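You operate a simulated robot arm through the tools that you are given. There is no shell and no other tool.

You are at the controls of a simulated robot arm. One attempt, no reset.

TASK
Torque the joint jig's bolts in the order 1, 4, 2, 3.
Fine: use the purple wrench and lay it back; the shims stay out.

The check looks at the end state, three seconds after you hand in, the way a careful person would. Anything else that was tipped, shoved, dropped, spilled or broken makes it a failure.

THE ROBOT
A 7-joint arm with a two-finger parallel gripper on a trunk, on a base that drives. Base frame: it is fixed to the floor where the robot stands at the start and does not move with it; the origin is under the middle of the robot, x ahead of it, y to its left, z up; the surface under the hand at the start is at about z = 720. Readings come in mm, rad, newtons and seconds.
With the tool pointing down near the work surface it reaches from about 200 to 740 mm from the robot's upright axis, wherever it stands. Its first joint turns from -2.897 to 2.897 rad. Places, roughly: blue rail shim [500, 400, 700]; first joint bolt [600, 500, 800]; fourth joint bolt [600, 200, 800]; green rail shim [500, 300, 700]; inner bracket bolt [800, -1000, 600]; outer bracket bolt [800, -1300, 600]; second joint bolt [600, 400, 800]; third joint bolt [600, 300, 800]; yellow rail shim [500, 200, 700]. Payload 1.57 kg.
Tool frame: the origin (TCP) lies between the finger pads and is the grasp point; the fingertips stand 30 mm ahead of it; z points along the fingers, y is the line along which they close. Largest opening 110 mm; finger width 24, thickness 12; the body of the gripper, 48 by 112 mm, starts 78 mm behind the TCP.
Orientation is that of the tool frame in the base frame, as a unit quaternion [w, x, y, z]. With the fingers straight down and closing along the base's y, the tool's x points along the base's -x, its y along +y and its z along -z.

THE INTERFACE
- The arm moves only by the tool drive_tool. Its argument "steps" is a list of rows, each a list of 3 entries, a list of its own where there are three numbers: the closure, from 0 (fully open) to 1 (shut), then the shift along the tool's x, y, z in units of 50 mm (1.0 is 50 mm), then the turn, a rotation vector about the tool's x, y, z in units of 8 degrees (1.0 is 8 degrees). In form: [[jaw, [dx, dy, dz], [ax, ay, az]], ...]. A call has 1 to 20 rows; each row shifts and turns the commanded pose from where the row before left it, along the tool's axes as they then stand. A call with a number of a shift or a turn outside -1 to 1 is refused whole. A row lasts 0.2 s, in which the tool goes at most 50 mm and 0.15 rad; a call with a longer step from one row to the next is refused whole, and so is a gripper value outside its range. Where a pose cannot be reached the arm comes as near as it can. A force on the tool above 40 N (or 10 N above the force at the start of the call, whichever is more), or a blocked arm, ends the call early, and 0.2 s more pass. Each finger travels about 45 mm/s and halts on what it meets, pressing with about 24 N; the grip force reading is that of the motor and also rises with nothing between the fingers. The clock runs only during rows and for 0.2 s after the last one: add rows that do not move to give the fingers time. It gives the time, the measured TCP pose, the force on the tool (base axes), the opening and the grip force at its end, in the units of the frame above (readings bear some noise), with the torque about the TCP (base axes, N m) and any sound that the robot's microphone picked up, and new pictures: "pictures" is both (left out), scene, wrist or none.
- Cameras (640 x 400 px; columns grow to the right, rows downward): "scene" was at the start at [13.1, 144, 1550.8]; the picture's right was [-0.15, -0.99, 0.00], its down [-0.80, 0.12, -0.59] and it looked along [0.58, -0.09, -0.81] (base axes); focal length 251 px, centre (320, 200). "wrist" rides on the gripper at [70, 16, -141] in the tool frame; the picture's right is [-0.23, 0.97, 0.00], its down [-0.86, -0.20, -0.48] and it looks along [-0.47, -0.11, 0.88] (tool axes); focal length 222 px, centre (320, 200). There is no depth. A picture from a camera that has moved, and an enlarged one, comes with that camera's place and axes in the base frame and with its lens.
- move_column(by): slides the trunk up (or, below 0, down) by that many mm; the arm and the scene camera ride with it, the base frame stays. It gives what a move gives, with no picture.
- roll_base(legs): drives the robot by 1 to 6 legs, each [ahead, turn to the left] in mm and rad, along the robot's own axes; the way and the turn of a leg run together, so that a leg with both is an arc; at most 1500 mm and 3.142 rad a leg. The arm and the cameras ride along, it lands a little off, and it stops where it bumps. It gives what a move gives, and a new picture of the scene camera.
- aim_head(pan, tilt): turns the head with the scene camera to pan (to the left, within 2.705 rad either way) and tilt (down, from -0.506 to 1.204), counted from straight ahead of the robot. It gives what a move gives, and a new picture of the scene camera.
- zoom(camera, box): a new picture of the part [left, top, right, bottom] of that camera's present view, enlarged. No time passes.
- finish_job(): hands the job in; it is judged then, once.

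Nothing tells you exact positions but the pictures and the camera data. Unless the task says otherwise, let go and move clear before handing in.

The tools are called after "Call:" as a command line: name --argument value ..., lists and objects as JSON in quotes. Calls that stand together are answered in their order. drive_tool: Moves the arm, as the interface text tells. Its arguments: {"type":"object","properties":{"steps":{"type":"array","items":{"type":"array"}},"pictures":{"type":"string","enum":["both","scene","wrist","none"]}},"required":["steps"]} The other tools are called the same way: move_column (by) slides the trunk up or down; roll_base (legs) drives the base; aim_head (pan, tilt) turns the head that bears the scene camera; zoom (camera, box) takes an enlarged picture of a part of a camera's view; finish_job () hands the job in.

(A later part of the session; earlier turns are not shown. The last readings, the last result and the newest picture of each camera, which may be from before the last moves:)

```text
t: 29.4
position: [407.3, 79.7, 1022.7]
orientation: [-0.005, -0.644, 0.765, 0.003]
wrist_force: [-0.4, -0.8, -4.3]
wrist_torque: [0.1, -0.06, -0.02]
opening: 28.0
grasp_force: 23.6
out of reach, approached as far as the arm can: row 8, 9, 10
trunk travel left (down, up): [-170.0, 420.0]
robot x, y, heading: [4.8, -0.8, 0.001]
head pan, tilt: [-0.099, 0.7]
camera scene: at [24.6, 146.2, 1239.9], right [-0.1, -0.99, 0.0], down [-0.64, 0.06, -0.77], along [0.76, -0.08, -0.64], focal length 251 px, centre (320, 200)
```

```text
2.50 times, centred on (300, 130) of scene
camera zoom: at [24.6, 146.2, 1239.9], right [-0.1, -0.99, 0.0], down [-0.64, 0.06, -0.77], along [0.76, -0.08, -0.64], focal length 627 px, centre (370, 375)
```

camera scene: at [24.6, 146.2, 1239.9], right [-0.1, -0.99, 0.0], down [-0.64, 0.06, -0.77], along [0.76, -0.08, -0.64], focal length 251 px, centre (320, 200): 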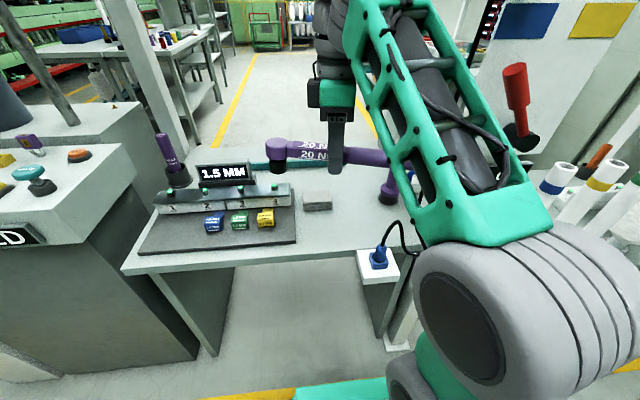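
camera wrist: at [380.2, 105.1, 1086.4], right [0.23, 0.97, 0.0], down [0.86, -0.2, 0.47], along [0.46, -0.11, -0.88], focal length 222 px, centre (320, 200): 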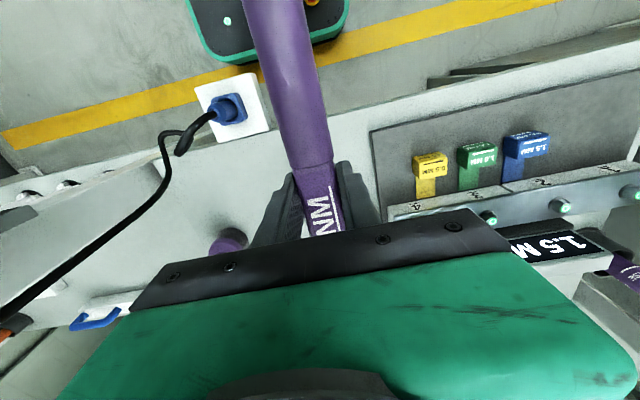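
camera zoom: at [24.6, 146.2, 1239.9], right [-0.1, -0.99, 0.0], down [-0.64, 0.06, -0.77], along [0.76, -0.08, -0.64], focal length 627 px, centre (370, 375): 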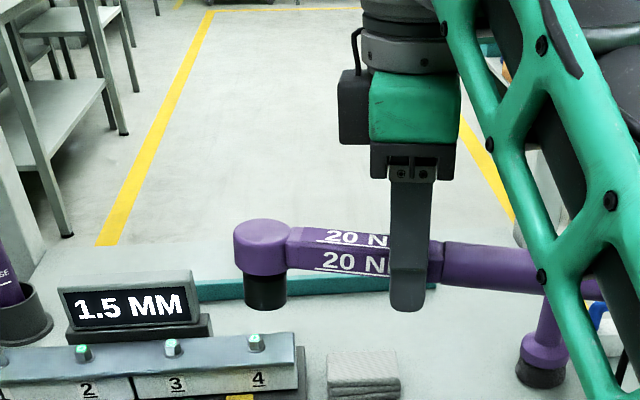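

The side view shows a purple cap with a dark socket hanging below it. The head axis is about 105 mm ahead of the grip and the socket mouth about 45 mm below it. I'll zoom closer to check for tilt.

Call:
zoom --camera "scene" --box '[260, 115, 360, 180]'

Call:
zoom --camera "scene" --box '[150, 170, 310, 270]'

```text
6.15 times, centred on (310, 148) of scene
camera zoom: at [24.6, 146.2, 1239.9], right [-0.1, -0.99, 0.0], down [-0.64, 0.06, -0.77], along [0.76, -0.08, -0.64], focal length 1544 px, centre (382, 523)
```

zoom: 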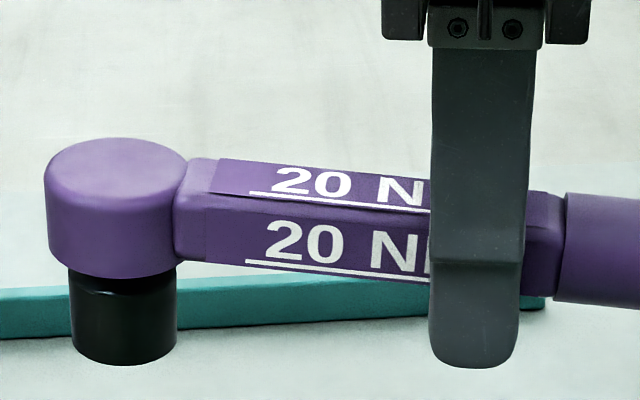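

```text
4.00 times, centred on (230, 220) of scene
camera zoom: at [24.6, 146.2, 1239.9], right [-0.1, -0.99, 0.0], down [-0.64, 0.06, -0.77], along [0.76, -0.08, -0.64], focal length 1003 px, centre (680, 120)
```

zoom: 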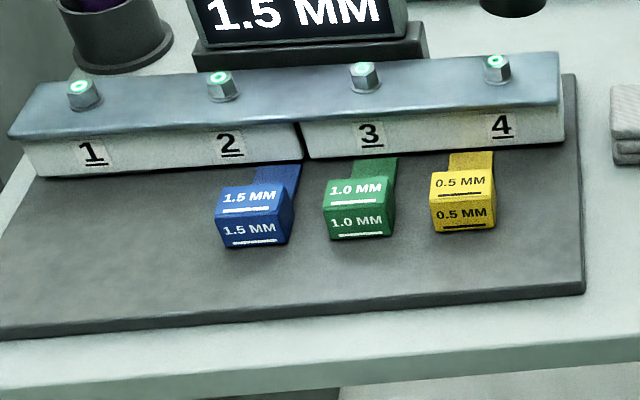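

The wrench sits about 4° nose-up in the grip, because it rested on its socket and tail flange. I'll carry it toward bolt 1 high up, then level it with a small pitch and set the heading to about 60°.

Call:
drive_tool --steps '[[1, [-0.4, -0.1, 0.1], [0, 0, 0]], [1, [-0.775, -0.181, 0.207], [0, 0, 0]], [1, [-0.775, -0.181, 0.207], [0, 0, 0]], [1, [-0.775, -0.181, 0.207], [0, 0, 0]], [1, [-0.775, -0.181, 0.207], [0, 0, 0]], [1, [-0.775, -0.181, 0.207], [0, 0, 0]], [1, [-0.375, -0.081, 0.107], [0, 0, 0]], [1, [0, 0, 0], [0, 0, 0.84]], [1, [0, 0, 0], [0, 0, 0.84]], [1, [0, 0, 0], [0, 0, 0.84]], [1, [0, 0, 0], [0, 0.5, 0]], [1, [0, 0, 0], [0, 0, 0]]]'

```text
t: 31.6
position: [495.1, 295.3, 944.9]
orientation: [-0.003, -0.528, 0.849, 0.002]
wrist_force: [2.4, 2.1, -8.7]
wrist_torque: [0.04, 0.08, 0.01]
opening: 27.9
grasp_force: 24.1
out of reach, approached as far as the arm can: row 6, 7
trunk travel left (down, up): [-170.0, 420.0]
robot x, y, heading: [1.0, -3.7, -0.001]
head pan, tilt: [-0.099, 0.7]
stopped in row 10: the force on the tool passed its limit at 63 N (the readings are from after the stop); the commanded pose is now the measured one
camera scene: at [25.5, 146.8, 1239.8], right [-0.1, -1.0, 0.0], down [-0.64, 0.06, -0.76], along [0.76, -0.08, -0.64], focal length 251 px, centre (320, 200)
camera wrist: at [449.7, 239.7, 1086.2], right [-0.77, 0.63, 0.01], down [0.56, 0.68, 0.47], along [0.3, 0.37, -0.88], focal length 222 px, centre (320, 200)
```

scene: 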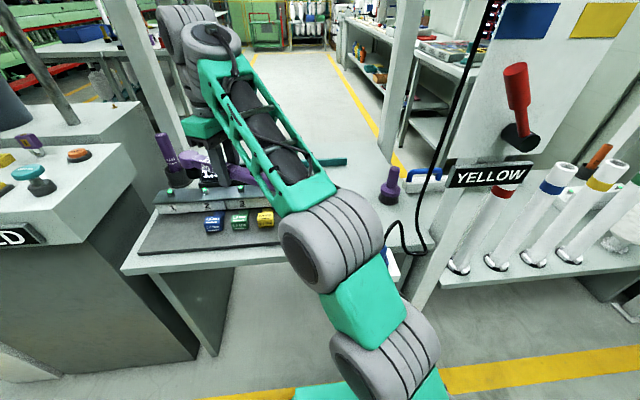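
wrist: 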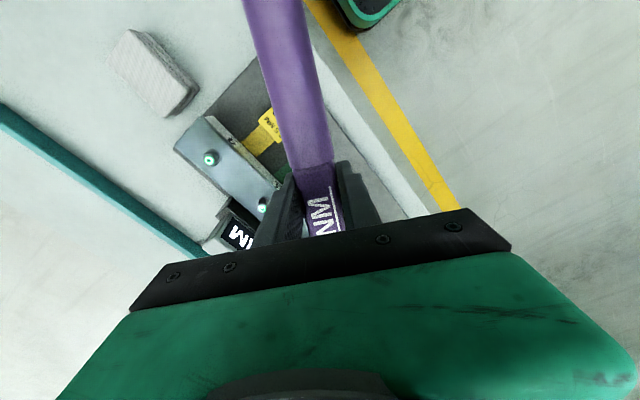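

The call stopped on a force spike, so I'll look closely before going on.

Call:
zoom --camera "scene" --box '[130, 110, 330, 250]'

Call:
drive_tool --steps '[[1, [0, 0, 0], [0, 0, 0]], [1, [0, 0, 0], [0, 0, 0]]]' --pictures "none"

```text
2.86 times, centred on (230, 180) of scene
camera zoom: at [25.5, 146.8, 1239.8], right [-0.1, -1.0, 0.0], down [-0.64, 0.06, -0.76], along [0.76, -0.08, -0.64], focal length 717 px, centre (577, 257)
```

zoom: 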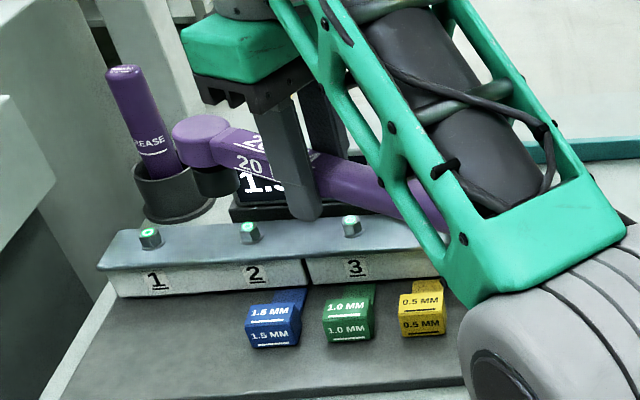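

```text
t: 32.2
position: [494.3, 295.2, 945.7]
orientation: [-0.003, -0.528, 0.849, 0.002]
wrist_force: [3.8, 0.8, -9.7]
wrist_torque: [0.28, 0.11, 0.16]
opening: 28.2
grasp_force: 23.7
trunk travel left (down, up): [-170.0, 420.0]
robot x, y, heading: [0.9, -2.3, -0.001]
head pan, tilt: [-0.099, 0.7]
```

Nothing on the bench was touched. The wrench's tail is pressing against the robot's own forearm, which is low because the trunk is low. I'll yaw back to free it, then raise the trunk so the forearm sits higher over the tool.

Call:
drive_tool --steps '[[1, [0, 0, 0], [0, 0, -0.4]], [1, [0, 0, 0], [0, 0, -0.8]], [1, [0, 0, 0], [0, 0, -0.8]], [1, [0, 0, 0], [0, 0, 0]]]' --pictures "scene"

Call:
zoom --camera "scene" --box '[130, 60, 370, 250]'

```text
t: 33.2
position: [493.9, 296.1, 945.6]
orientation: [-0.004, -0.641, 0.767, 0.002]
wrist_force: [0.3, 0.4, -3.6]
wrist_torque: [0.14, 0.0, 0.01]
opening: 27.5
grasp_force: 24.1
trunk travel left (down, up): [-170.0, 420.0]
robot x, y, heading: [-1.1, -0.0, 0.002]
head pan, tilt: [-0.099, 0.7]
camera scene: at [25.5, 146.7, 1239.9], right [-0.1, -1.0, 0.0], down [-0.64, 0.06, -0.76], along [0.76, -0.08, -0.64], focal length 251 px, centre (320, 200)
```

scene: 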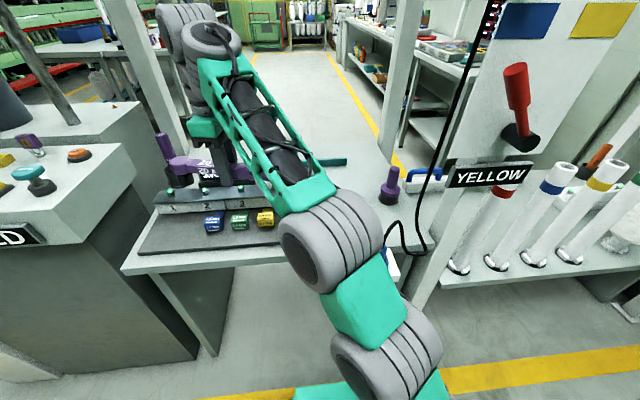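

```text
2.11 times, centred on (250, 155) of scene
camera zoom: at [25.5, 146.7, 1239.9], right [-0.1, -1.0, 0.0], down [-0.64, 0.06, -0.76], along [0.76, -0.08, -0.64], focal length 528 px, centre (467, 295)
```

zoom: 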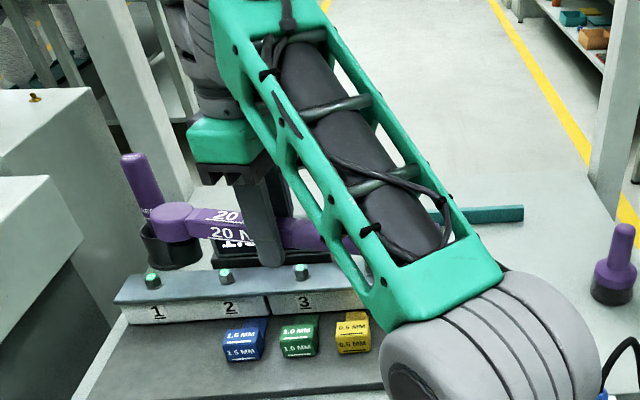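

Call:
move_column --by 120

Call:
drive_tool --steps '[[1, [0, 0, 0.5], [0, 0, 0]], [1, [0, 0, 0.7], [0, 0, 0]], [1, [0, 0, 0.7], [0, 0, 0]], [1, [0, 0, 0.5], [0, 0, 0]], [1, [0, 0, 0], [0, 0, 0]]]' --pictures "scene"

Call:
zoom --camera "scene" --box '[130, 60, 370, 250]'

```text
t: 34.7
position: [494.3, 295.6, 1066.0]
orientation: [-0.003, -0.642, 0.767, 0.002]
wrist_force: [1.2, -0.5, -4.5]
wrist_torque: [0.09, 0.01, 0.0]
opening: 28.1
grasp_force: 24.0
trunk travel left (down, up): [-290.0, 300.0]
robot x, y, heading: [-1.6, 0.4, 0.002]
head pan, tilt: [-0.099, 0.7]
```

```text
t: 35.9
position: [491.3, 297.4, 945.9]
orientation: [-0.003, -0.641, 0.767, 0.002]
wrist_force: [-0.1, -0.2, -3.6]
wrist_torque: [0.08, -0.04, -0.01]
opening: 27.7
grasp_force: 24.0
trunk travel left (down, up): [-290.0, 300.0]
robot x, y, heading: [-1.2, 1.9, 0.001]
head pan, tilt: [-0.099, 0.7]
camera scene: at [25.5, 146.8, 1359.8], right [-0.1, -1.0, 0.0], down [-0.64, 0.06, -0.76], along [0.76, -0.08, -0.64], focal length 251 px, centre (320, 200)
```

scene: 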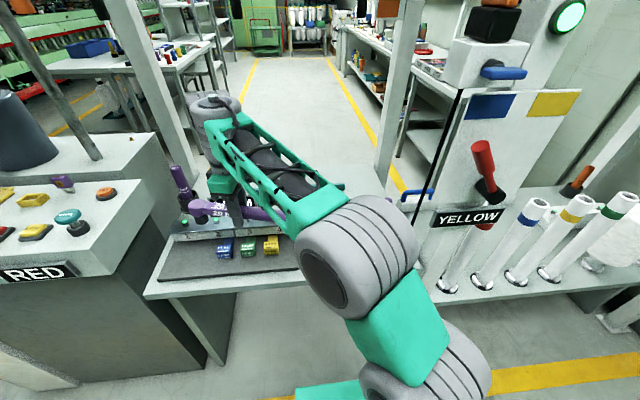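

```text
2.11 times, centred on (250, 155) of scene
camera zoom: at [25.5, 146.8, 1359.8], right [-0.1, -1.0, 0.0], down [-0.64, 0.06, -0.76], along [0.76, -0.08, -0.64], focal length 528 px, centre (467, 295)
```

zoom: 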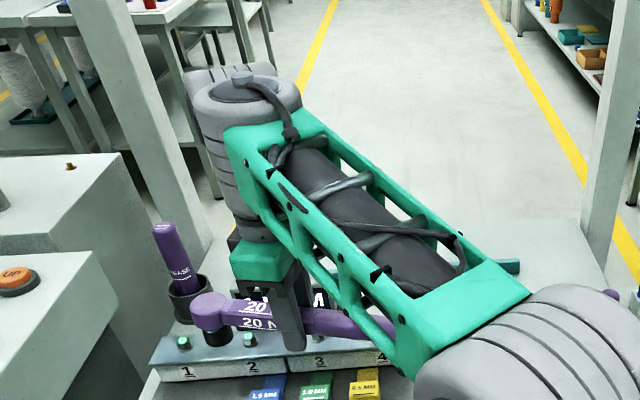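

There's much better clearance under the forearm now. I'll lower a bit, pitch the wrench level and yaw to about 60°, watching the force.

Call:
drive_tool --steps '[[1, [0, 0, 0.4], [0, 0, 0]], [1, [0, 0, 0.5], [0, 0.25, 0]], [1, [0, 0, 0], [0, 0.25, 0]], [1, [0, 0, 0], [-0.05, 0, 0.7]], [1, [0, 0, 0], [-0.05, 0, 0.7]], [1, [0, 0, 0], [-0.05, 0, 0.7]], [1, [0, 0, 0], [-0.03, 0, 0.4]], [1, [0, 0, 0], [0, 0, 0]]]' --pictures "scene"

Call:
zoom --camera "scene" --box '[130, 100, 330, 250]'

```text
t: 37.7
position: [494.3, 296.7, 902.6]
orientation: [-0.032, -0.497, 0.867, -0.015]
wrist_force: [0.1, -1.1, -3.6]
wrist_torque: [0.09, -0.05, 0.02]
opening: 27.9
grasp_force: 23.9
out of reach, approached as far as the arm can: row 3
trunk travel left (down, up): [-290.0, 300.0]
robot x, y, heading: [1.5, 2.3, 0.0]
head pan, tilt: [-0.099, 0.7]
camera scene: at [25.5, 146.8, 1359.8], right [-0.1, -1.0, 0.0], down [-0.64, 0.06, -0.76], along [0.76, -0.08, -0.64], focal length 251 px, centre (320, 200)
```

scene: 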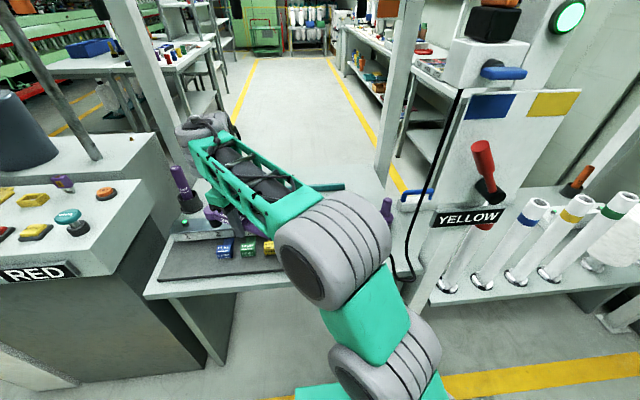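

```text
2.67 times, centred on (230, 175) of scene
camera zoom: at [25.5, 146.8, 1359.8], right [-0.1, -1.0, 0.0], down [-0.64, 0.06, -0.76], along [0.76, -0.08, -0.64], focal length 669 px, centre (560, 267)
```

zoom: 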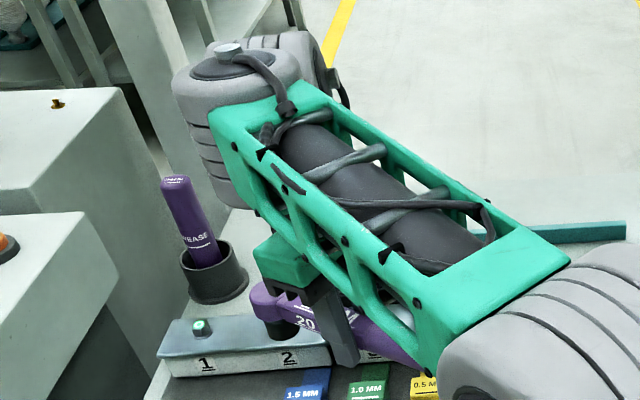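

Heading is 59.7° and the pitch is right. I'll move forward to hover over bolt 1.

Call:
drive_tool --steps '[[1, [-0.3, 0, 0], [0, 0, 0]], [1, [-0.5, -0.006, 0.06], [0, 0, 0]], [1, [-0.5, -0.006, 0.06], [0, 0, 0]], [1, [-0.5, -0.006, 0.06], [0, 0, 0]], [1, [-0.5, -0.006, 0.06], [0, 0, 0]], [1, [-0.4, -0.006, 0.06], [0, 0, 0]], [1, [-0.21, 0, 0], [0, 0, 0]], [1, [0, 0, 0], [0, 0, 0]], [1, [0, 0, 0], [0, 0, 0]]]' --pictures "both"

Call:
zoom --camera "scene" --box '[130, 130, 290, 250]'

```text
t: 39.7
position: [545.8, 402.5, 871.5]
orientation: [-0.034, -0.496, 0.867, -0.015]
wrist_force: [-0.1, -0.1, -4.0]
wrist_torque: [0.07, -0.07, -0.02]
opening: 27.8
grasp_force: 23.9
out of reach, approached as far as the arm can: row 1, 2, 6, 7
trunk travel left (down, up): [-290.0, 300.0]
robot x, y, heading: [-0.1, 1.8, 0.002]
head pan, tilt: [-0.099, 0.7]
camera scene: at [25.5, 146.9, 1359.8], right [-0.1, -1.0, 0.0], down [-0.64, 0.06, -0.76], along [0.76, -0.08, -0.64], focal length 251 px, centre (320, 200)
camera wrist: at [502.8, 358.1, 1016.5], right [-0.73, 0.69, -0.01], down [0.62, 0.66, 0.41], along [0.29, 0.29, -0.91], focal length 222 px, centre (320, 200)
```

scene: 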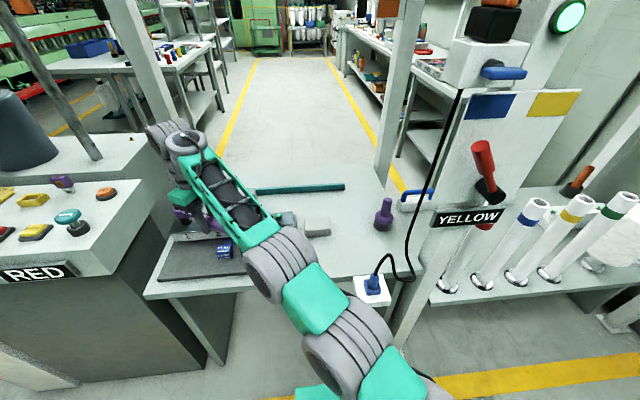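
wrist: 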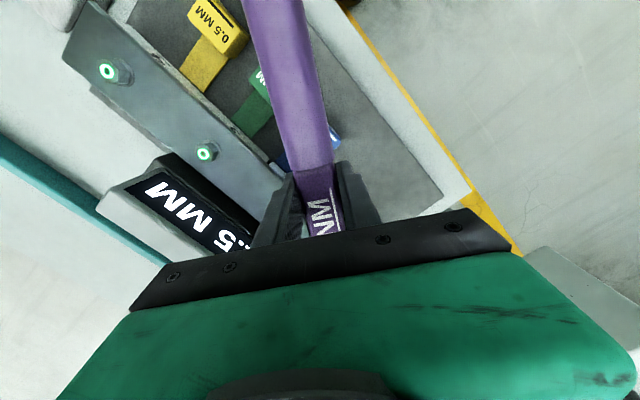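

```text
3.33 times, centred on (210, 190) of scene
camera zoom: at [25.5, 146.9, 1359.8], right [-0.1, -1.0, 0.0], down [-0.64, 0.06, -0.76], along [0.76, -0.08, -0.64], focal length 836 px, centre (687, 233)
```

zoom: 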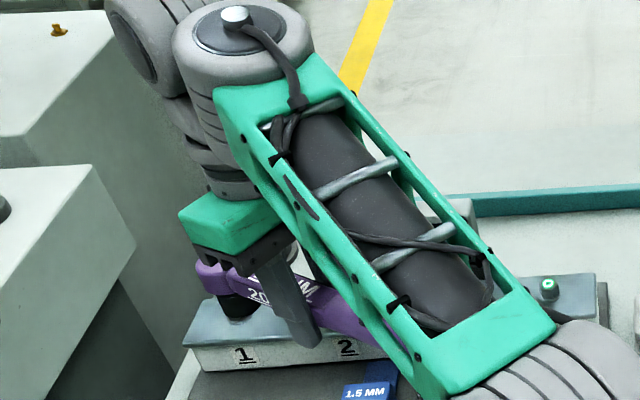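

The arm stopped a little short of the spot over bolt 1. I'll try the remaining few centimetres slowly to see whether that's a hard limit.

Call:
drive_tool --steps '[[1, [-0.13, -0.05, -0.03], [0, 0, 0]], [1, [-0.13, -0.05, -0.03], [0, 0, 0]], [1, [-0.13, -0.05, -0.03], [0, 0, 0]], [1, [-0.13, -0.05, -0.03], [0, 0, 0]], [1, [0, 0, 0], [0, 0, 0]]]' --pictures "none"

```text
t: 40.9
position: [547.2, 404.8, 866.9]
orientation: [-0.034, -0.497, 0.867, -0.015]
wrist_force: [0.8, -1.0, -4.7]
wrist_torque: [0.07, -0.05, 0.01]
opening: 28.1
grasp_force: 24.2
out of reach, approached as far as the arm can: row 1, 2, 3, 4
trunk travel left (down, up): [-290.0, 300.0]
robot x, y, heading: [1.5, 1.3, 0.003]
head pan, tilt: [-0.099, 0.7]
```

This is the arm's full extension with the wrist too far above the shoulder. Raising the trunk about 70 mm should give more reach for bolt 1.

Call:
move_column --by 70

Call:
drive_tool --steps '[[1, [0, 0, 0.4], [0, 0, 0]], [1, [0, 0, 0.5], [0, 0, 0]], [1, [-0.13, -0.05, 0.15], [0, 0, 0]], [1, [-0.13, -0.05, -0.01], [0, 0, 0]], [1, [-0.13, -0.05, -0.01], [0, 0, 0]], [1, [-0.13, -0.05, -0.01], [0, 0, 0]], [1, [0, 0, 0], [0, 0, 0]]]' --pictures "scene"

Call:
zoom --camera "scene" --box '[130, 150, 290, 270]'

```text
t: 42.0
position: [546.6, 405.3, 938.4]
orientation: [-0.035, -0.498, 0.866, -0.016]
wrist_force: [0.7, -0.2, -3.9]
wrist_torque: [0.08, -0.06, 0.01]
opening: 27.9
grasp_force: 24.0
trunk travel left (down, up): [-360.0, 230.0]
robot x, y, heading: [4.5, -1.8, 0.002]
head pan, tilt: [-0.099, 0.7]
```

```text
t: 43.5
position: [558.8, 413.6, 884.5]
orientation: [-0.033, -0.498, 0.867, -0.016]
wrist_force: [-0.3, -0.6, -5.0]
wrist_torque: [0.04, -0.03, 0.01]
opening: 28.0
grasp_force: 24.0
out of reach, approached as far as the arm can: row 6
trunk travel left (down, up): [-360.0, 230.0]
robot x, y, heading: [1.3, 0.6, -0.003]
head pan, tilt: [-0.099, 0.7]
camera scene: at [25.5, 146.8, 1429.8], right [-0.1, -1.0, 0.0], down [-0.64, 0.06, -0.76], along [0.76, -0.08, -0.64], focal length 251 px, centre (320, 200)
```

scene: 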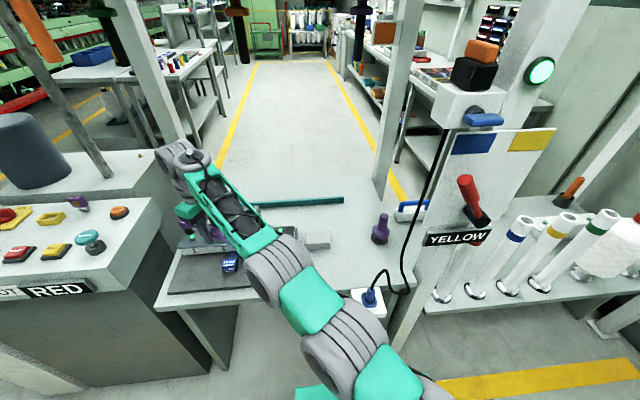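

```text
3.33 times, centred on (210, 210) of scene
camera zoom: at [25.5, 146.8, 1429.8], right [-0.1, -1.0, 0.0], down [-0.64, 0.06, -0.76], along [0.76, -0.08, -0.64], focal length 836 px, centre (687, 167)
```

zoom: 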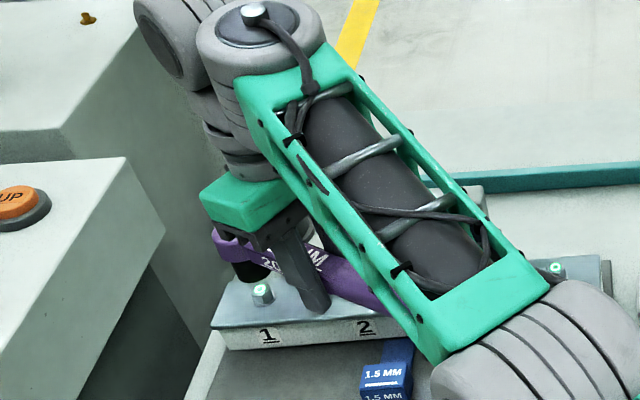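

Call:
move_column --by 50

Call:
drive_tool --steps '[[1, [0, 0, 0.5], [0, 0, 0]], [1, [0, 0, 0.5], [0, 0, 0]], [1, [-0.1, -0.05, 0], [0, 0, 0]], [1, [-0.1, -0.05, 0], [0, 0, 0]], [1, [0, 0, 0], [0, 0, 0]]]' --pictures "scene"

Call:
zoom --camera "scene" --box '[130, 170, 290, 290]'

```text
t: 44.5
position: [559.6, 413.8, 934.5]
orientation: [-0.035, -0.497, 0.867, -0.016]
wrist_force: [-0.4, 0.5, -4.5]
wrist_torque: [0.06, -0.02, 0.0]
opening: 27.7
grasp_force: 24.8
trunk travel left (down, up): [-410.0, 180.0]
robot x, y, heading: [1.7, 0.7, 0.001]
head pan, tilt: [-0.099, 0.7]
```

```text
t: 45.7
position: [567.7, 416.7, 882.3]
orientation: [-0.033, -0.498, 0.866, -0.015]
wrist_force: [0.0, 0.0, -4.4]
wrist_torque: [0.07, -0.06, 0.04]
opening: 27.9
grasp_force: 23.9
trunk travel left (down, up): [-410.0, 180.0]
robot x, y, heading: [0.9, 0.9, -0.005]
head pan, tilt: [-0.099, 0.7]
camera scene: at [25.6, 147.0, 1479.8], right [-0.1, -1.0, 0.0], down [-0.64, 0.06, -0.76], along [0.76, -0.08, -0.64], focal length 251 px, centre (320, 200)
```

scene: 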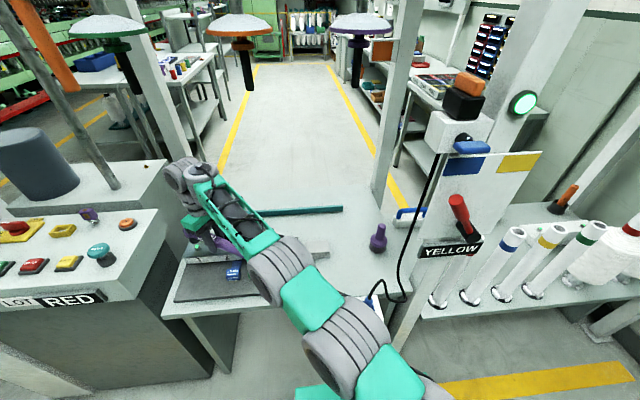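

```text
3.33 times, centred on (210, 230) of scene
camera zoom: at [25.6, 147.0, 1479.8], right [-0.1, -1.0, 0.0], down [-0.64, 0.06, -0.76], along [0.76, -0.08, -0.64], focal length 836 px, centre (687, 100)
```

zoom: 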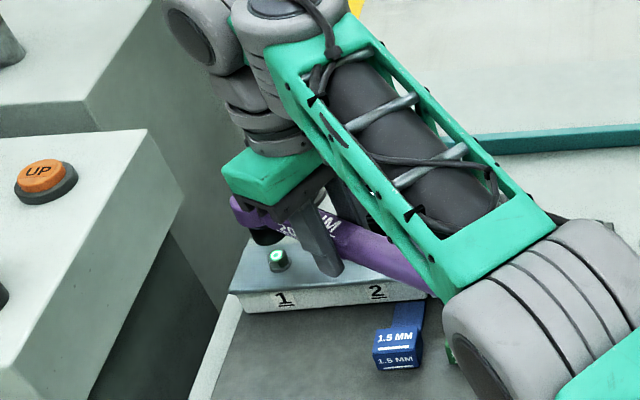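

The arm can now reach this spot, and the predicted bolt 1 pixel matches the picture. I'll zoom in to check the socket against the bolt.

Call:
zoom --camera "scene" --box '[180, 210, 240, 250]'

```text
10.00 times, centred on (210, 230) of scene
camera zoom: at [25.6, 147.0, 1479.8], right [-0.1, -1.0, 0.0], down [-0.64, 0.06, -0.76], along [0.76, -0.08, -0.64], focal length 2509 px, centre (1420, -100)
```

zoom: 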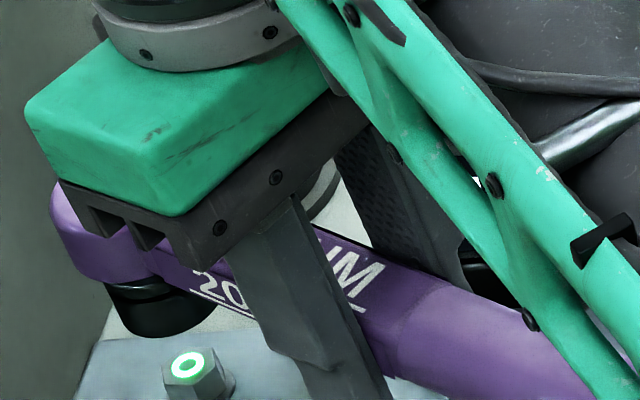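

Call:
zoom --camera "wrist" --box '[200, 100, 440, 250]'

Call:
aim_head --pan 0.35 --tilt 0.7

Call:
zoom --camera "scene" --box '[260, 170, 420, 290]'

```text
2.67 times, centred on (320, 175) of wrist
camera zoom: at [523.0, 371.8, 1030.4], right [-0.73, 0.69, -0.01], down [0.62, 0.67, 0.41], along [0.29, 0.29, -0.91], focal length 592 px, centre (320, 267)
```

zoom: 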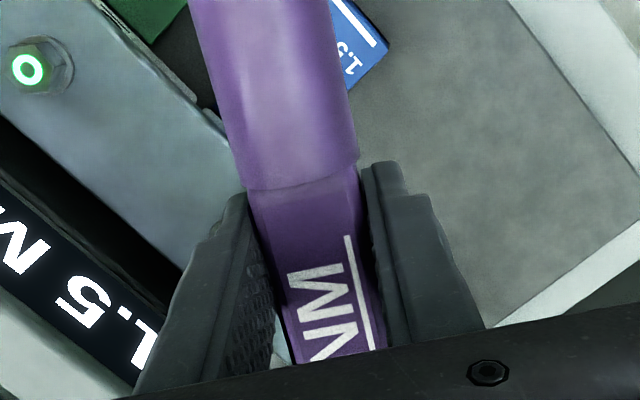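

```text
t: 46.6
position: [565.6, 416.0, 883.6]
orientation: [-0.033, -0.498, 0.866, -0.015]
wrist_force: [-0.3, 0.4, -4.1]
wrist_torque: [0.09, -0.06, -0.02]
opening: 27.9
grasp_force: 24.0
trunk travel left (down, up): [-410.0, 180.0]
robot x, y, heading: [1.9, -1.7, 0.002]
head pan, tilt: [0.351, 0.7]
camera scene: at [20.8, 184.5, 1479.8], right [0.34, -0.94, 0.0], down [-0.61, -0.22, -0.76], along [0.72, 0.26, -0.64], focal length 251 px, centre (320, 200)
```

scene: 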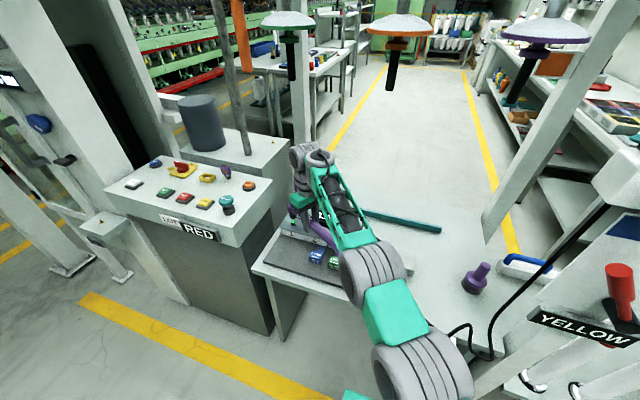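

```text
3.33 times, centred on (340, 230) of scene
camera zoom: at [20.8, 184.5, 1479.8], right [0.34, -0.94, 0.0], down [-0.61, -0.22, -0.76], along [0.72, 0.26, -0.64], focal length 836 px, centre (253, 100)
```

zoom: 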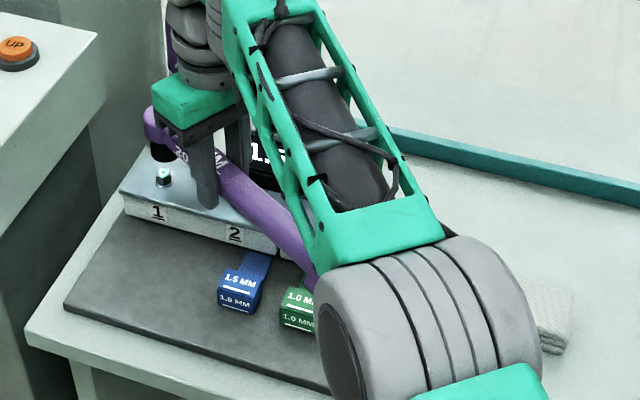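

Call:
zoom --camera "scene" --box '[280, 195, 340, 235]'

```text
10.00 times, centred on (310, 215) of scene
camera zoom: at [20.8, 184.5, 1479.8], right [0.34, -0.94, 0.0], down [-0.61, -0.22, -0.76], along [0.72, 0.26, -0.64], focal length 2509 px, centre (420, 50)
```

zoom: 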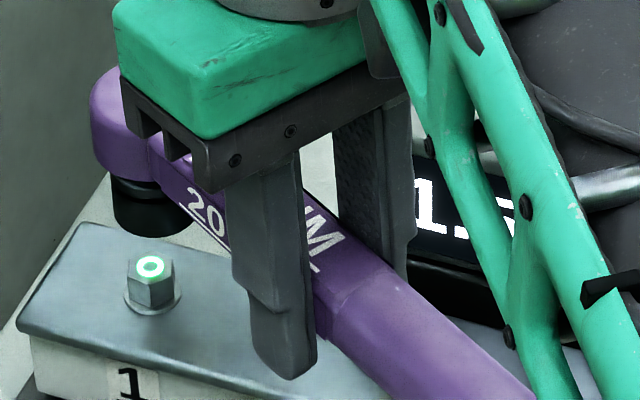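

Both views put the socket within about 3 mm of the bolt 1 axis. I'll lower it to just above the bolt and check again.

Call:
drive_tool --steps '[[1, [-0.02, 0, 0.1], [0, 0, 0]], [1, [-0.03, 0, 0.12], [0, 0, 0]], [1, [-0.02, 0, 0.12], [0, 0, 0]], [1, [0, 0, 0.08], [0, 0, 0]], [1, [0, 0, 0], [0, 0, 0]], [1, [0, 0, 0], [0, 0, 0]]]' --pictures "none"

Call:
zoom --camera "scene" --box '[280, 195, 340, 235]'

```text
t: 48.0
position: [568.6, 418.3, 862.0]
orientation: [-0.033, -0.498, 0.866, -0.014]
wrist_force: [-0.4, -0.6, -4.1]
wrist_torque: [0.1, -0.02, 0.01]
opening: 27.9
grasp_force: 23.8
trunk travel left (down, up): [-410.0, 180.0]
robot x, y, heading: [-0.7, 1.4, -0.0]
head pan, tilt: [0.351, 0.7]
```

```text
10.00 times, centred on (310, 215) of scene
camera zoom: at [20.8, 184.5, 1479.8], right [0.34, -0.94, 0.0], down [-0.61, -0.22, -0.76], along [0.72, 0.26, -0.64], focal length 2509 px, centre (420, 50)
```

zoom: 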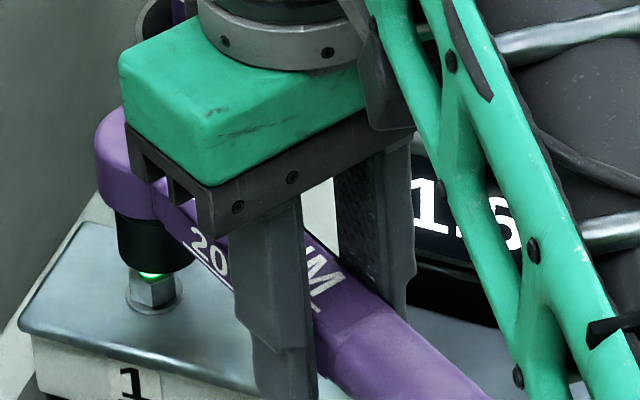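

The socket is lined up within a couple of millimetres, so I'll lower it onto the bolt in small steps and read the force.

Call:
drive_tool --steps '[[1, [-0.004, 0, 0.06], [0, 0, 0]], [1, [-0.004, 0, 0.06], [0, 0, 0]], [1, [-0.004, 0, 0.06], [0, 0, 0]], [1, [0, 0, 0], [0, 0, 0]]]' --pictures "none"

Call:
zoom --camera "scene" --box '[280, 195, 340, 235]'

```text
t: 49.0
position: [568.5, 419.0, 852.9]
orientation: [-0.033, -0.498, 0.866, -0.014]
wrist_force: [0.6, -0.2, -4.2]
wrist_torque: [0.07, -0.05, 0.02]
opening: 27.7
grasp_force: 24.0
trunk travel left (down, up): [-410.0, 180.0]
robot x, y, heading: [-2.3, 2.4, 0.003]
head pan, tilt: [0.351, 0.7]
```

```text
10.00 times, centred on (310, 215) of scene
camera zoom: at [20.9, 184.6, 1479.8], right [0.34, -0.94, 0.0], down [-0.61, -0.22, -0.76], along [0.72, 0.26, -0.64], focal length 2509 px, centre (420, 50)
```

zoom: 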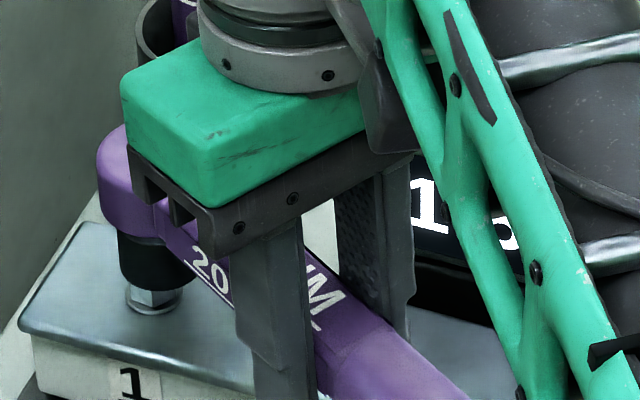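

Call:
drive_tool --steps '[[1, [-0.004, 0, 0.05], [0, 0, 0]], [1, [-0.004, 0, 0.05], [0, 0, 0]], [1, [0, 0, 0], [0, 0, 0]]]' --pictures "none"

Call:
drive_tool --steps '[[1, [-0.004, 0, 0.05], [0, 0, 0]], [1, [-0.004, 0, 0.05], [0, 0, 0]], [1, [0, 0, 0], [0, 0, 0]]]' --pictures "none"

Call:
zoom --camera "scene" --box '[280, 195, 340, 235]'

```text
t: 49.8
position: [567.5, 417.9, 850.4]
orientation: [-0.033, -0.497, 0.867, -0.016]
wrist_force: [-4.0, -4.9, 4.8]
wrist_torque: [0.66, -0.22, 0.14]
opening: 28.0
grasp_force: 24.0
trunk travel left (down, up): [-410.0, 180.0]
robot x, y, heading: [-1.9, 2.7, -0.003]
head pan, tilt: [0.351, 0.7]
```

```text
t: 50.6
position: [567.9, 418.6, 842.9]
orientation: [-0.034, -0.498, 0.867, -0.015]
wrist_force: [-0.3, -0.2, -3.9]
wrist_torque: [0.07, -0.05, 0.02]
opening: 28.0
grasp_force: 23.6
trunk travel left (down, up): [-410.0, 180.0]
robot x, y, heading: [1.7, -1.7, -0.006]
head pan, tilt: [0.351, 0.7]
```

```text
10.00 times, centred on (310, 215) of scene
camera zoom: at [20.8, 184.5, 1479.8], right [0.34, -0.94, 0.0], down [-0.6, -0.22, -0.76], along [0.72, 0.26, -0.64], focal length 2509 px, centre (420, 50)
```

zoom: 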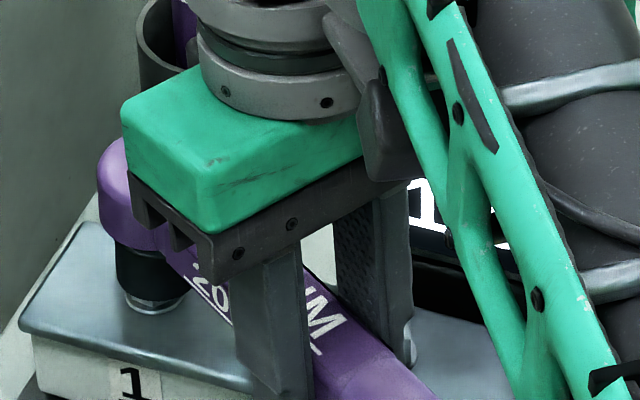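

The socket slipped over bolt 1 and the force is back to normal. I'll seat it slightly deeper, then start turning clockwise about the bolt axis and watch force and sound.

Call:
drive_tool --steps '[[1, [-0.003, 0, 0.04], [0, 0, 0]], [1, [0, 0, 0], [0, 0, 0]]]' --pictures "none"

Call:
drive_tool --steps '[[1, [-0.002, 0.074, 0], [-0.017, 0, 0.25]], [1, [-0.002, 0.074, 0], [-0.017, 0, 0.25]], [1, [-0.002, 0.074, 0], [-0.017, 0, 0.25]], [1, [0, 0, 0], [0, 0, 0]]]' --pictures "none"

```text
t: 51.2
position: [567.0, 419.5, 842.0]
orientation: [-0.034, -0.498, 0.866, -0.016]
wrist_force: [-1.2, 0.3, -3.2]
wrist_torque: [0.13, 0.03, 0.2]
opening: 27.7
grasp_force: 24.4
trunk travel left (down, up): [-410.0, 180.0]
robot x, y, heading: [-2.1, -0.6, -0.001]
head pan, tilt: [0.351, 0.7]
```

```text
t: 52.2
position: [557.9, 425.2, 841.4]
orientation: [-0.035, -0.451, 0.892, -0.014]
wrist_force: [-1.3, 0.5, -5.3]
wrist_torque: [0.04, -0.01, 0.09]
opening: 27.8
grasp_force: 24.2
trunk travel left (down, up): [-410.0, 180.0]
robot x, y, heading: [1.0, 1.1, -0.002]
head pan, tilt: [0.351, 0.7]
```

Call:
drive_tool --steps '[[1, [-0.003, 0.111, 0], [-0.026, 0, 0.374]], [1, [-0.003, 0.111, 0], [-0.026, 0, 0.374]], [1, [-0.003, 0.111, 0], [-0.026, 0, 0.374]], [1, [-0.003, 0.111, 0], [-0.026, 0, 0.374]], [1, [0, 0, 0], [0, 0, 0]]]' --pictures "none"

Call:
zoom --camera "scene" --box '[270, 185, 345, 235]'

```text
t: 53.4
position: [542.7, 438.8, 842.7]
orientation: [-0.036, -0.356, 0.934, -0.011]
wrist_force: [-2.4, 0.4, -4.3]
wrist_torque: [0.07, 0.05, 0.2]
opening: 28.0
grasp_force: 24.1
trunk travel left (down, up): [-410.0, 180.0]
robot x, y, heading: [-2.1, -3.0, 0.0]
head pan, tilt: [0.351, 0.7]
```

```text
8.00 times, centred on (308, 210) of scene
camera zoom: at [20.6, 184.6, 1479.8], right [0.34, -0.94, 0.0], down [-0.6, -0.22, -0.76], along [0.72, 0.26, -0.64], focal length 2007 px, centre (420, 120)
```

zoom: 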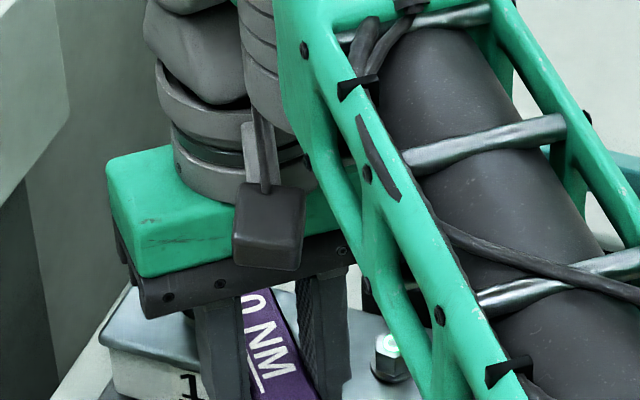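

Call:
drive_tool --steps '[[1, [-0.003, 0.111, 0], [-0.026, 0, 0.374]], [1, [-0.003, 0.111, 0], [-0.026, 0, 0.374]], [1, [-0.003, 0.111, 0], [-0.026, 0, 0.374]], [1, [-0.003, 0.111, 0], [-0.026, 0, 0.374]], [1, [0, 0, 0], [0, 0, 0]]]' --pictures "none"

```text
t: 54.6
position: [530.3, 457.0, 840.7]
orientation: [-0.036, -0.257, 0.966, -0.009]
wrist_force: [-4.3, 3.3, -3.2]
wrist_torque: [0.17, 0.06, 0.48]
opening: 27.8
grasp_force: 23.9
trunk travel left (down, up): [-410.0, 180.0]
robot x, y, heading: [3.8, 1.5, 0.004]
head pan, tilt: [0.351, 0.7]
```

Call:
drive_tool --steps '[[1, [0, 0.04, 0], [0, 0, 0]], [1, [-0.003, 0.111, 0], [-0.026, 0, 0.374]], [1, [-0.003, 0.111, 0], [-0.026, 0, 0.374]], [1, [-0.003, 0.111, 0], [-0.026, 0, 0.374]], [1, [-0.003, 0.111, 0], [-0.026, 0, 0.374]], [1, [0, 0, 0], [0, 0, 0]]]' --pictures "both"

```text
t: 56.0
position: [519.1, 464.5, 839.4]
orientation: [-0.038, -0.154, 0.987, -0.005]
wrist_force: [5.0, 10.4, -3.1]
wrist_torque: [0.41, -0.29, 0.65]
opening: 30.9
grasp_force: 24.1
out of reach, approached as far as the arm can: row 2, 3, 5
trunk travel left (down, up): [-410.0, 180.0]
robot x, y, heading: [2.5, 1.0, -0.002]
head pan, tilt: [0.351, 0.7]
camera scene: at [21.3, 185.6, 1479.7], right [0.34, -0.94, 0.0], down [-0.61, -0.22, -0.76], along [0.72, 0.26, -0.64], focal length 251 px, centre (320, 200)
camera wrist: at [458.8, 460.4, 985.5], right [-0.08, 1.0, -0.02], down [0.91, 0.08, 0.41], along [0.41, 0.02, -0.91], focal length 222 px, centre (320, 200)
```

scene: 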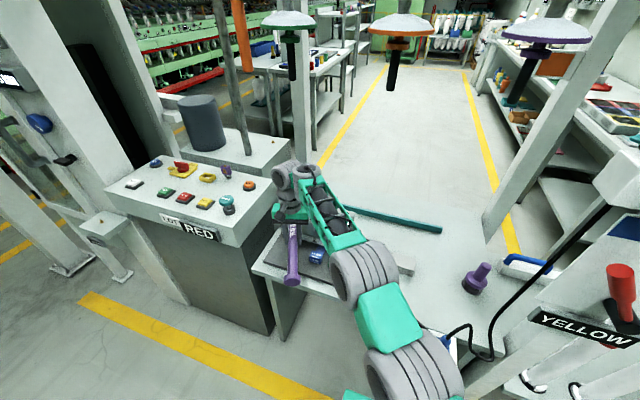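
wrist: 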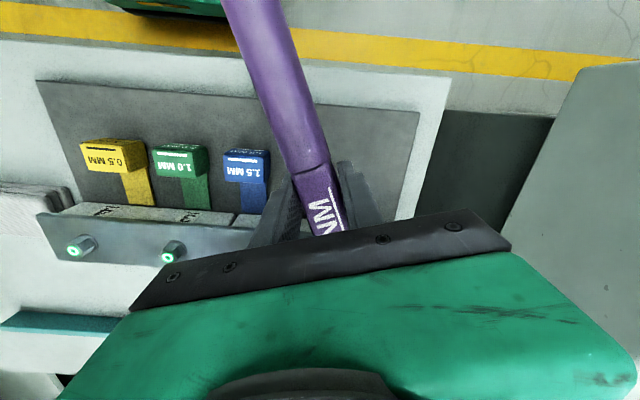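

The arm ran out of reach partway through the sweep, so the hand turned slightly relative to the wrench. I'll turn the hand back to line up with the wrench before doing anything else.

Call:
drive_tool --steps '[[1, [0, 0, 0], [0.03, 0, -0.4]], [1, [0, 0, 0], [0.03, 0, -0.4]], [1, [0, 0, 0], [0.01, 0, -0.15]], [1, [0, 0, 0], [0, 0, 0]]]' --pictures "both"

Call:
zoom --camera "scene" --box '[260, 155, 360, 295]'

```text
t: 57.0
position: [518.6, 465.2, 839.1]
orientation: [-0.038, -0.219, 0.975, -0.007]
wrist_force: [0.1, 0.1, -4.5]
wrist_torque: [0.08, -0.1, 0.01]
opening: 27.7
grasp_force: 24.4
trunk travel left (down, up): [-410.0, 180.0]
robot x, y, heading: [-2.3, -0.6, -0.001]
head pan, tilt: [0.351, 0.7]
camera scene: at [20.8, 184.6, 1479.8], right [0.34, -0.94, 0.0], down [-0.61, -0.22, -0.76], along [0.72, 0.26, -0.64], focal length 251 px, centre (320, 200)
camera wrist: at [458.8, 452.1, 986.0], right [-0.21, 0.98, -0.01], down [0.89, 0.2, 0.41], along [0.4, 0.07, -0.91], focal length 222 px, centre (320, 200)
```

scene: 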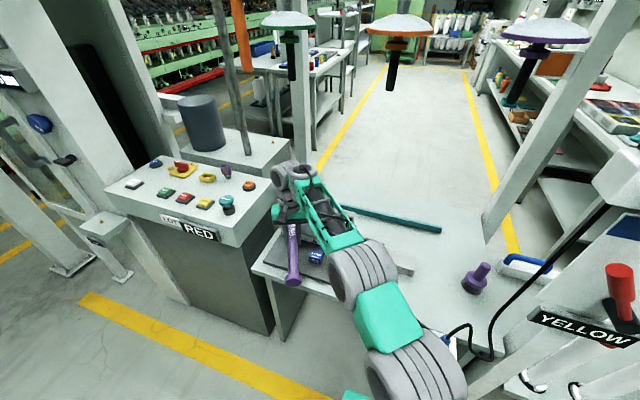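
wrist: 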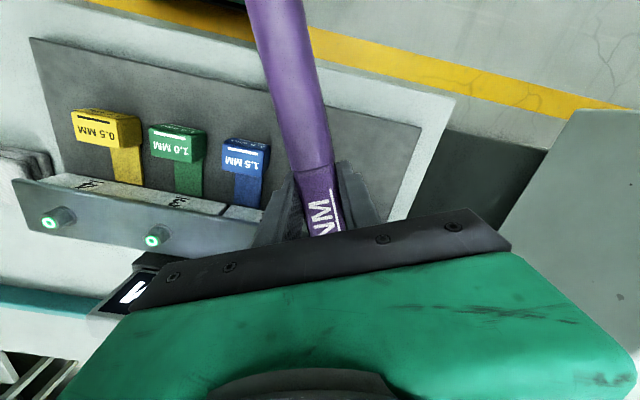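

```text
2.86 times, centred on (310, 225) of scene
camera zoom: at [20.8, 184.6, 1479.8], right [0.34, -0.94, 0.0], down [-0.61, -0.22, -0.76], along [0.72, 0.26, -0.64], focal length 717 px, centre (349, 129)
```

zoom: 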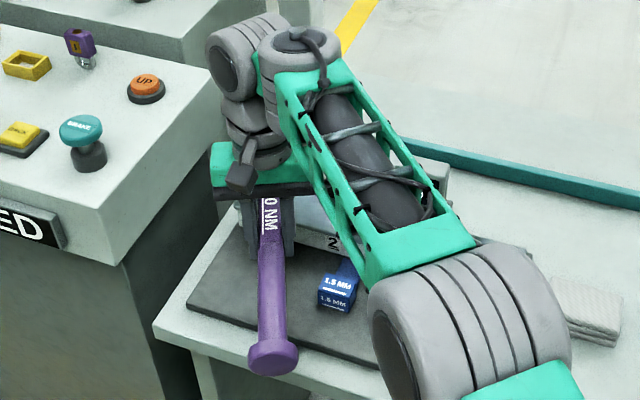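

Bolt 1 has had about 35° of sweep with little resistance and no click. I'll lift straight off and see whether it turned.

Call:
drive_tool --steps '[[1, [0.01, 0, -0.15], [0, 0, 0]], [1, [0.02, 0, -0.3], [0, 0, 0]], [1, [0.03, 0, -0.4], [0, 0, 0]], [1, [0.03, 0, -0.4], [0, 0, 0]], [1, [0, 0, 0], [0, 0, 0]]]' --pictures "none"

Call:
aim_head --pan 0.351 --tilt 0.75

Call:
zoom --camera "scene" --box '[265, 170, 355, 230]'

```text
t: 58.2
position: [529.2, 449.4, 893.7]
orientation: [-0.03, -0.22, 0.975, -0.019]
wrist_force: [-0.9, 0.1, -4.4]
wrist_torque: [0.04, -0.1, -0.01]
opening: 27.9
grasp_force: 24.1
out of reach, approached as far as the arm can: row 2, 3, 4
trunk travel left (down, up): [-410.0, 180.0]
robot x, y, heading: [-4.1, -0.7, 0.002]
head pan, tilt: [0.351, 0.7]
```

```text
t: 58.8
position: [528.4, 449.2, 892.9]
orientation: [-0.029, -0.219, 0.975, -0.02]
wrist_force: [-0.2, 0.4, -3.5]
wrist_torque: [0.03, -0.09, -0.02]
opening: 28.0
grasp_force: 24.1
trunk travel left (down, up): [-410.0, 180.0]
robot x, y, heading: [1.3, -1.2, 0.001]
head pan, tilt: [0.351, 0.75]
camera scene: at [18.8, 183.9, 1475.6], right [0.34, -0.94, 0.0], down [-0.64, -0.23, -0.73], along [0.69, 0.25, -0.68], focal length 251 px, centre (320, 200)
```

scene: 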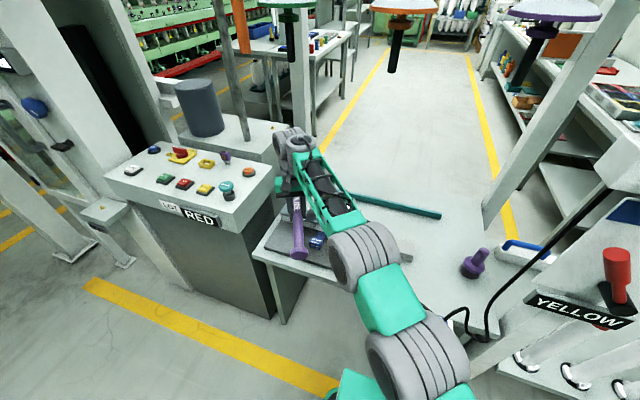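

```text
6.67 times, centred on (310, 200) of scene
camera zoom: at [18.8, 183.9, 1475.6], right [0.34, -0.94, 0.0], down [-0.64, -0.23, -0.73], along [0.69, 0.25, -0.68], focal length 1672 px, centre (387, 200)
```

zoom: 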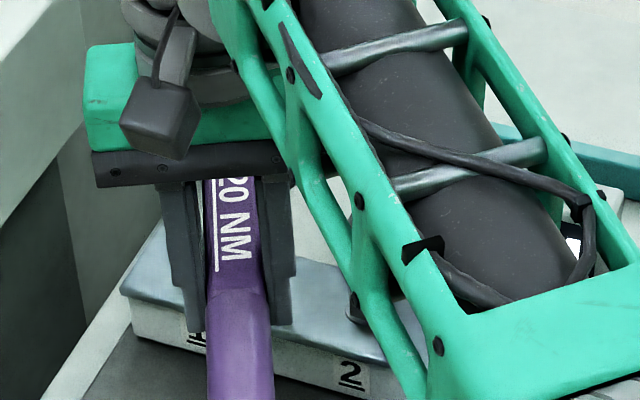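

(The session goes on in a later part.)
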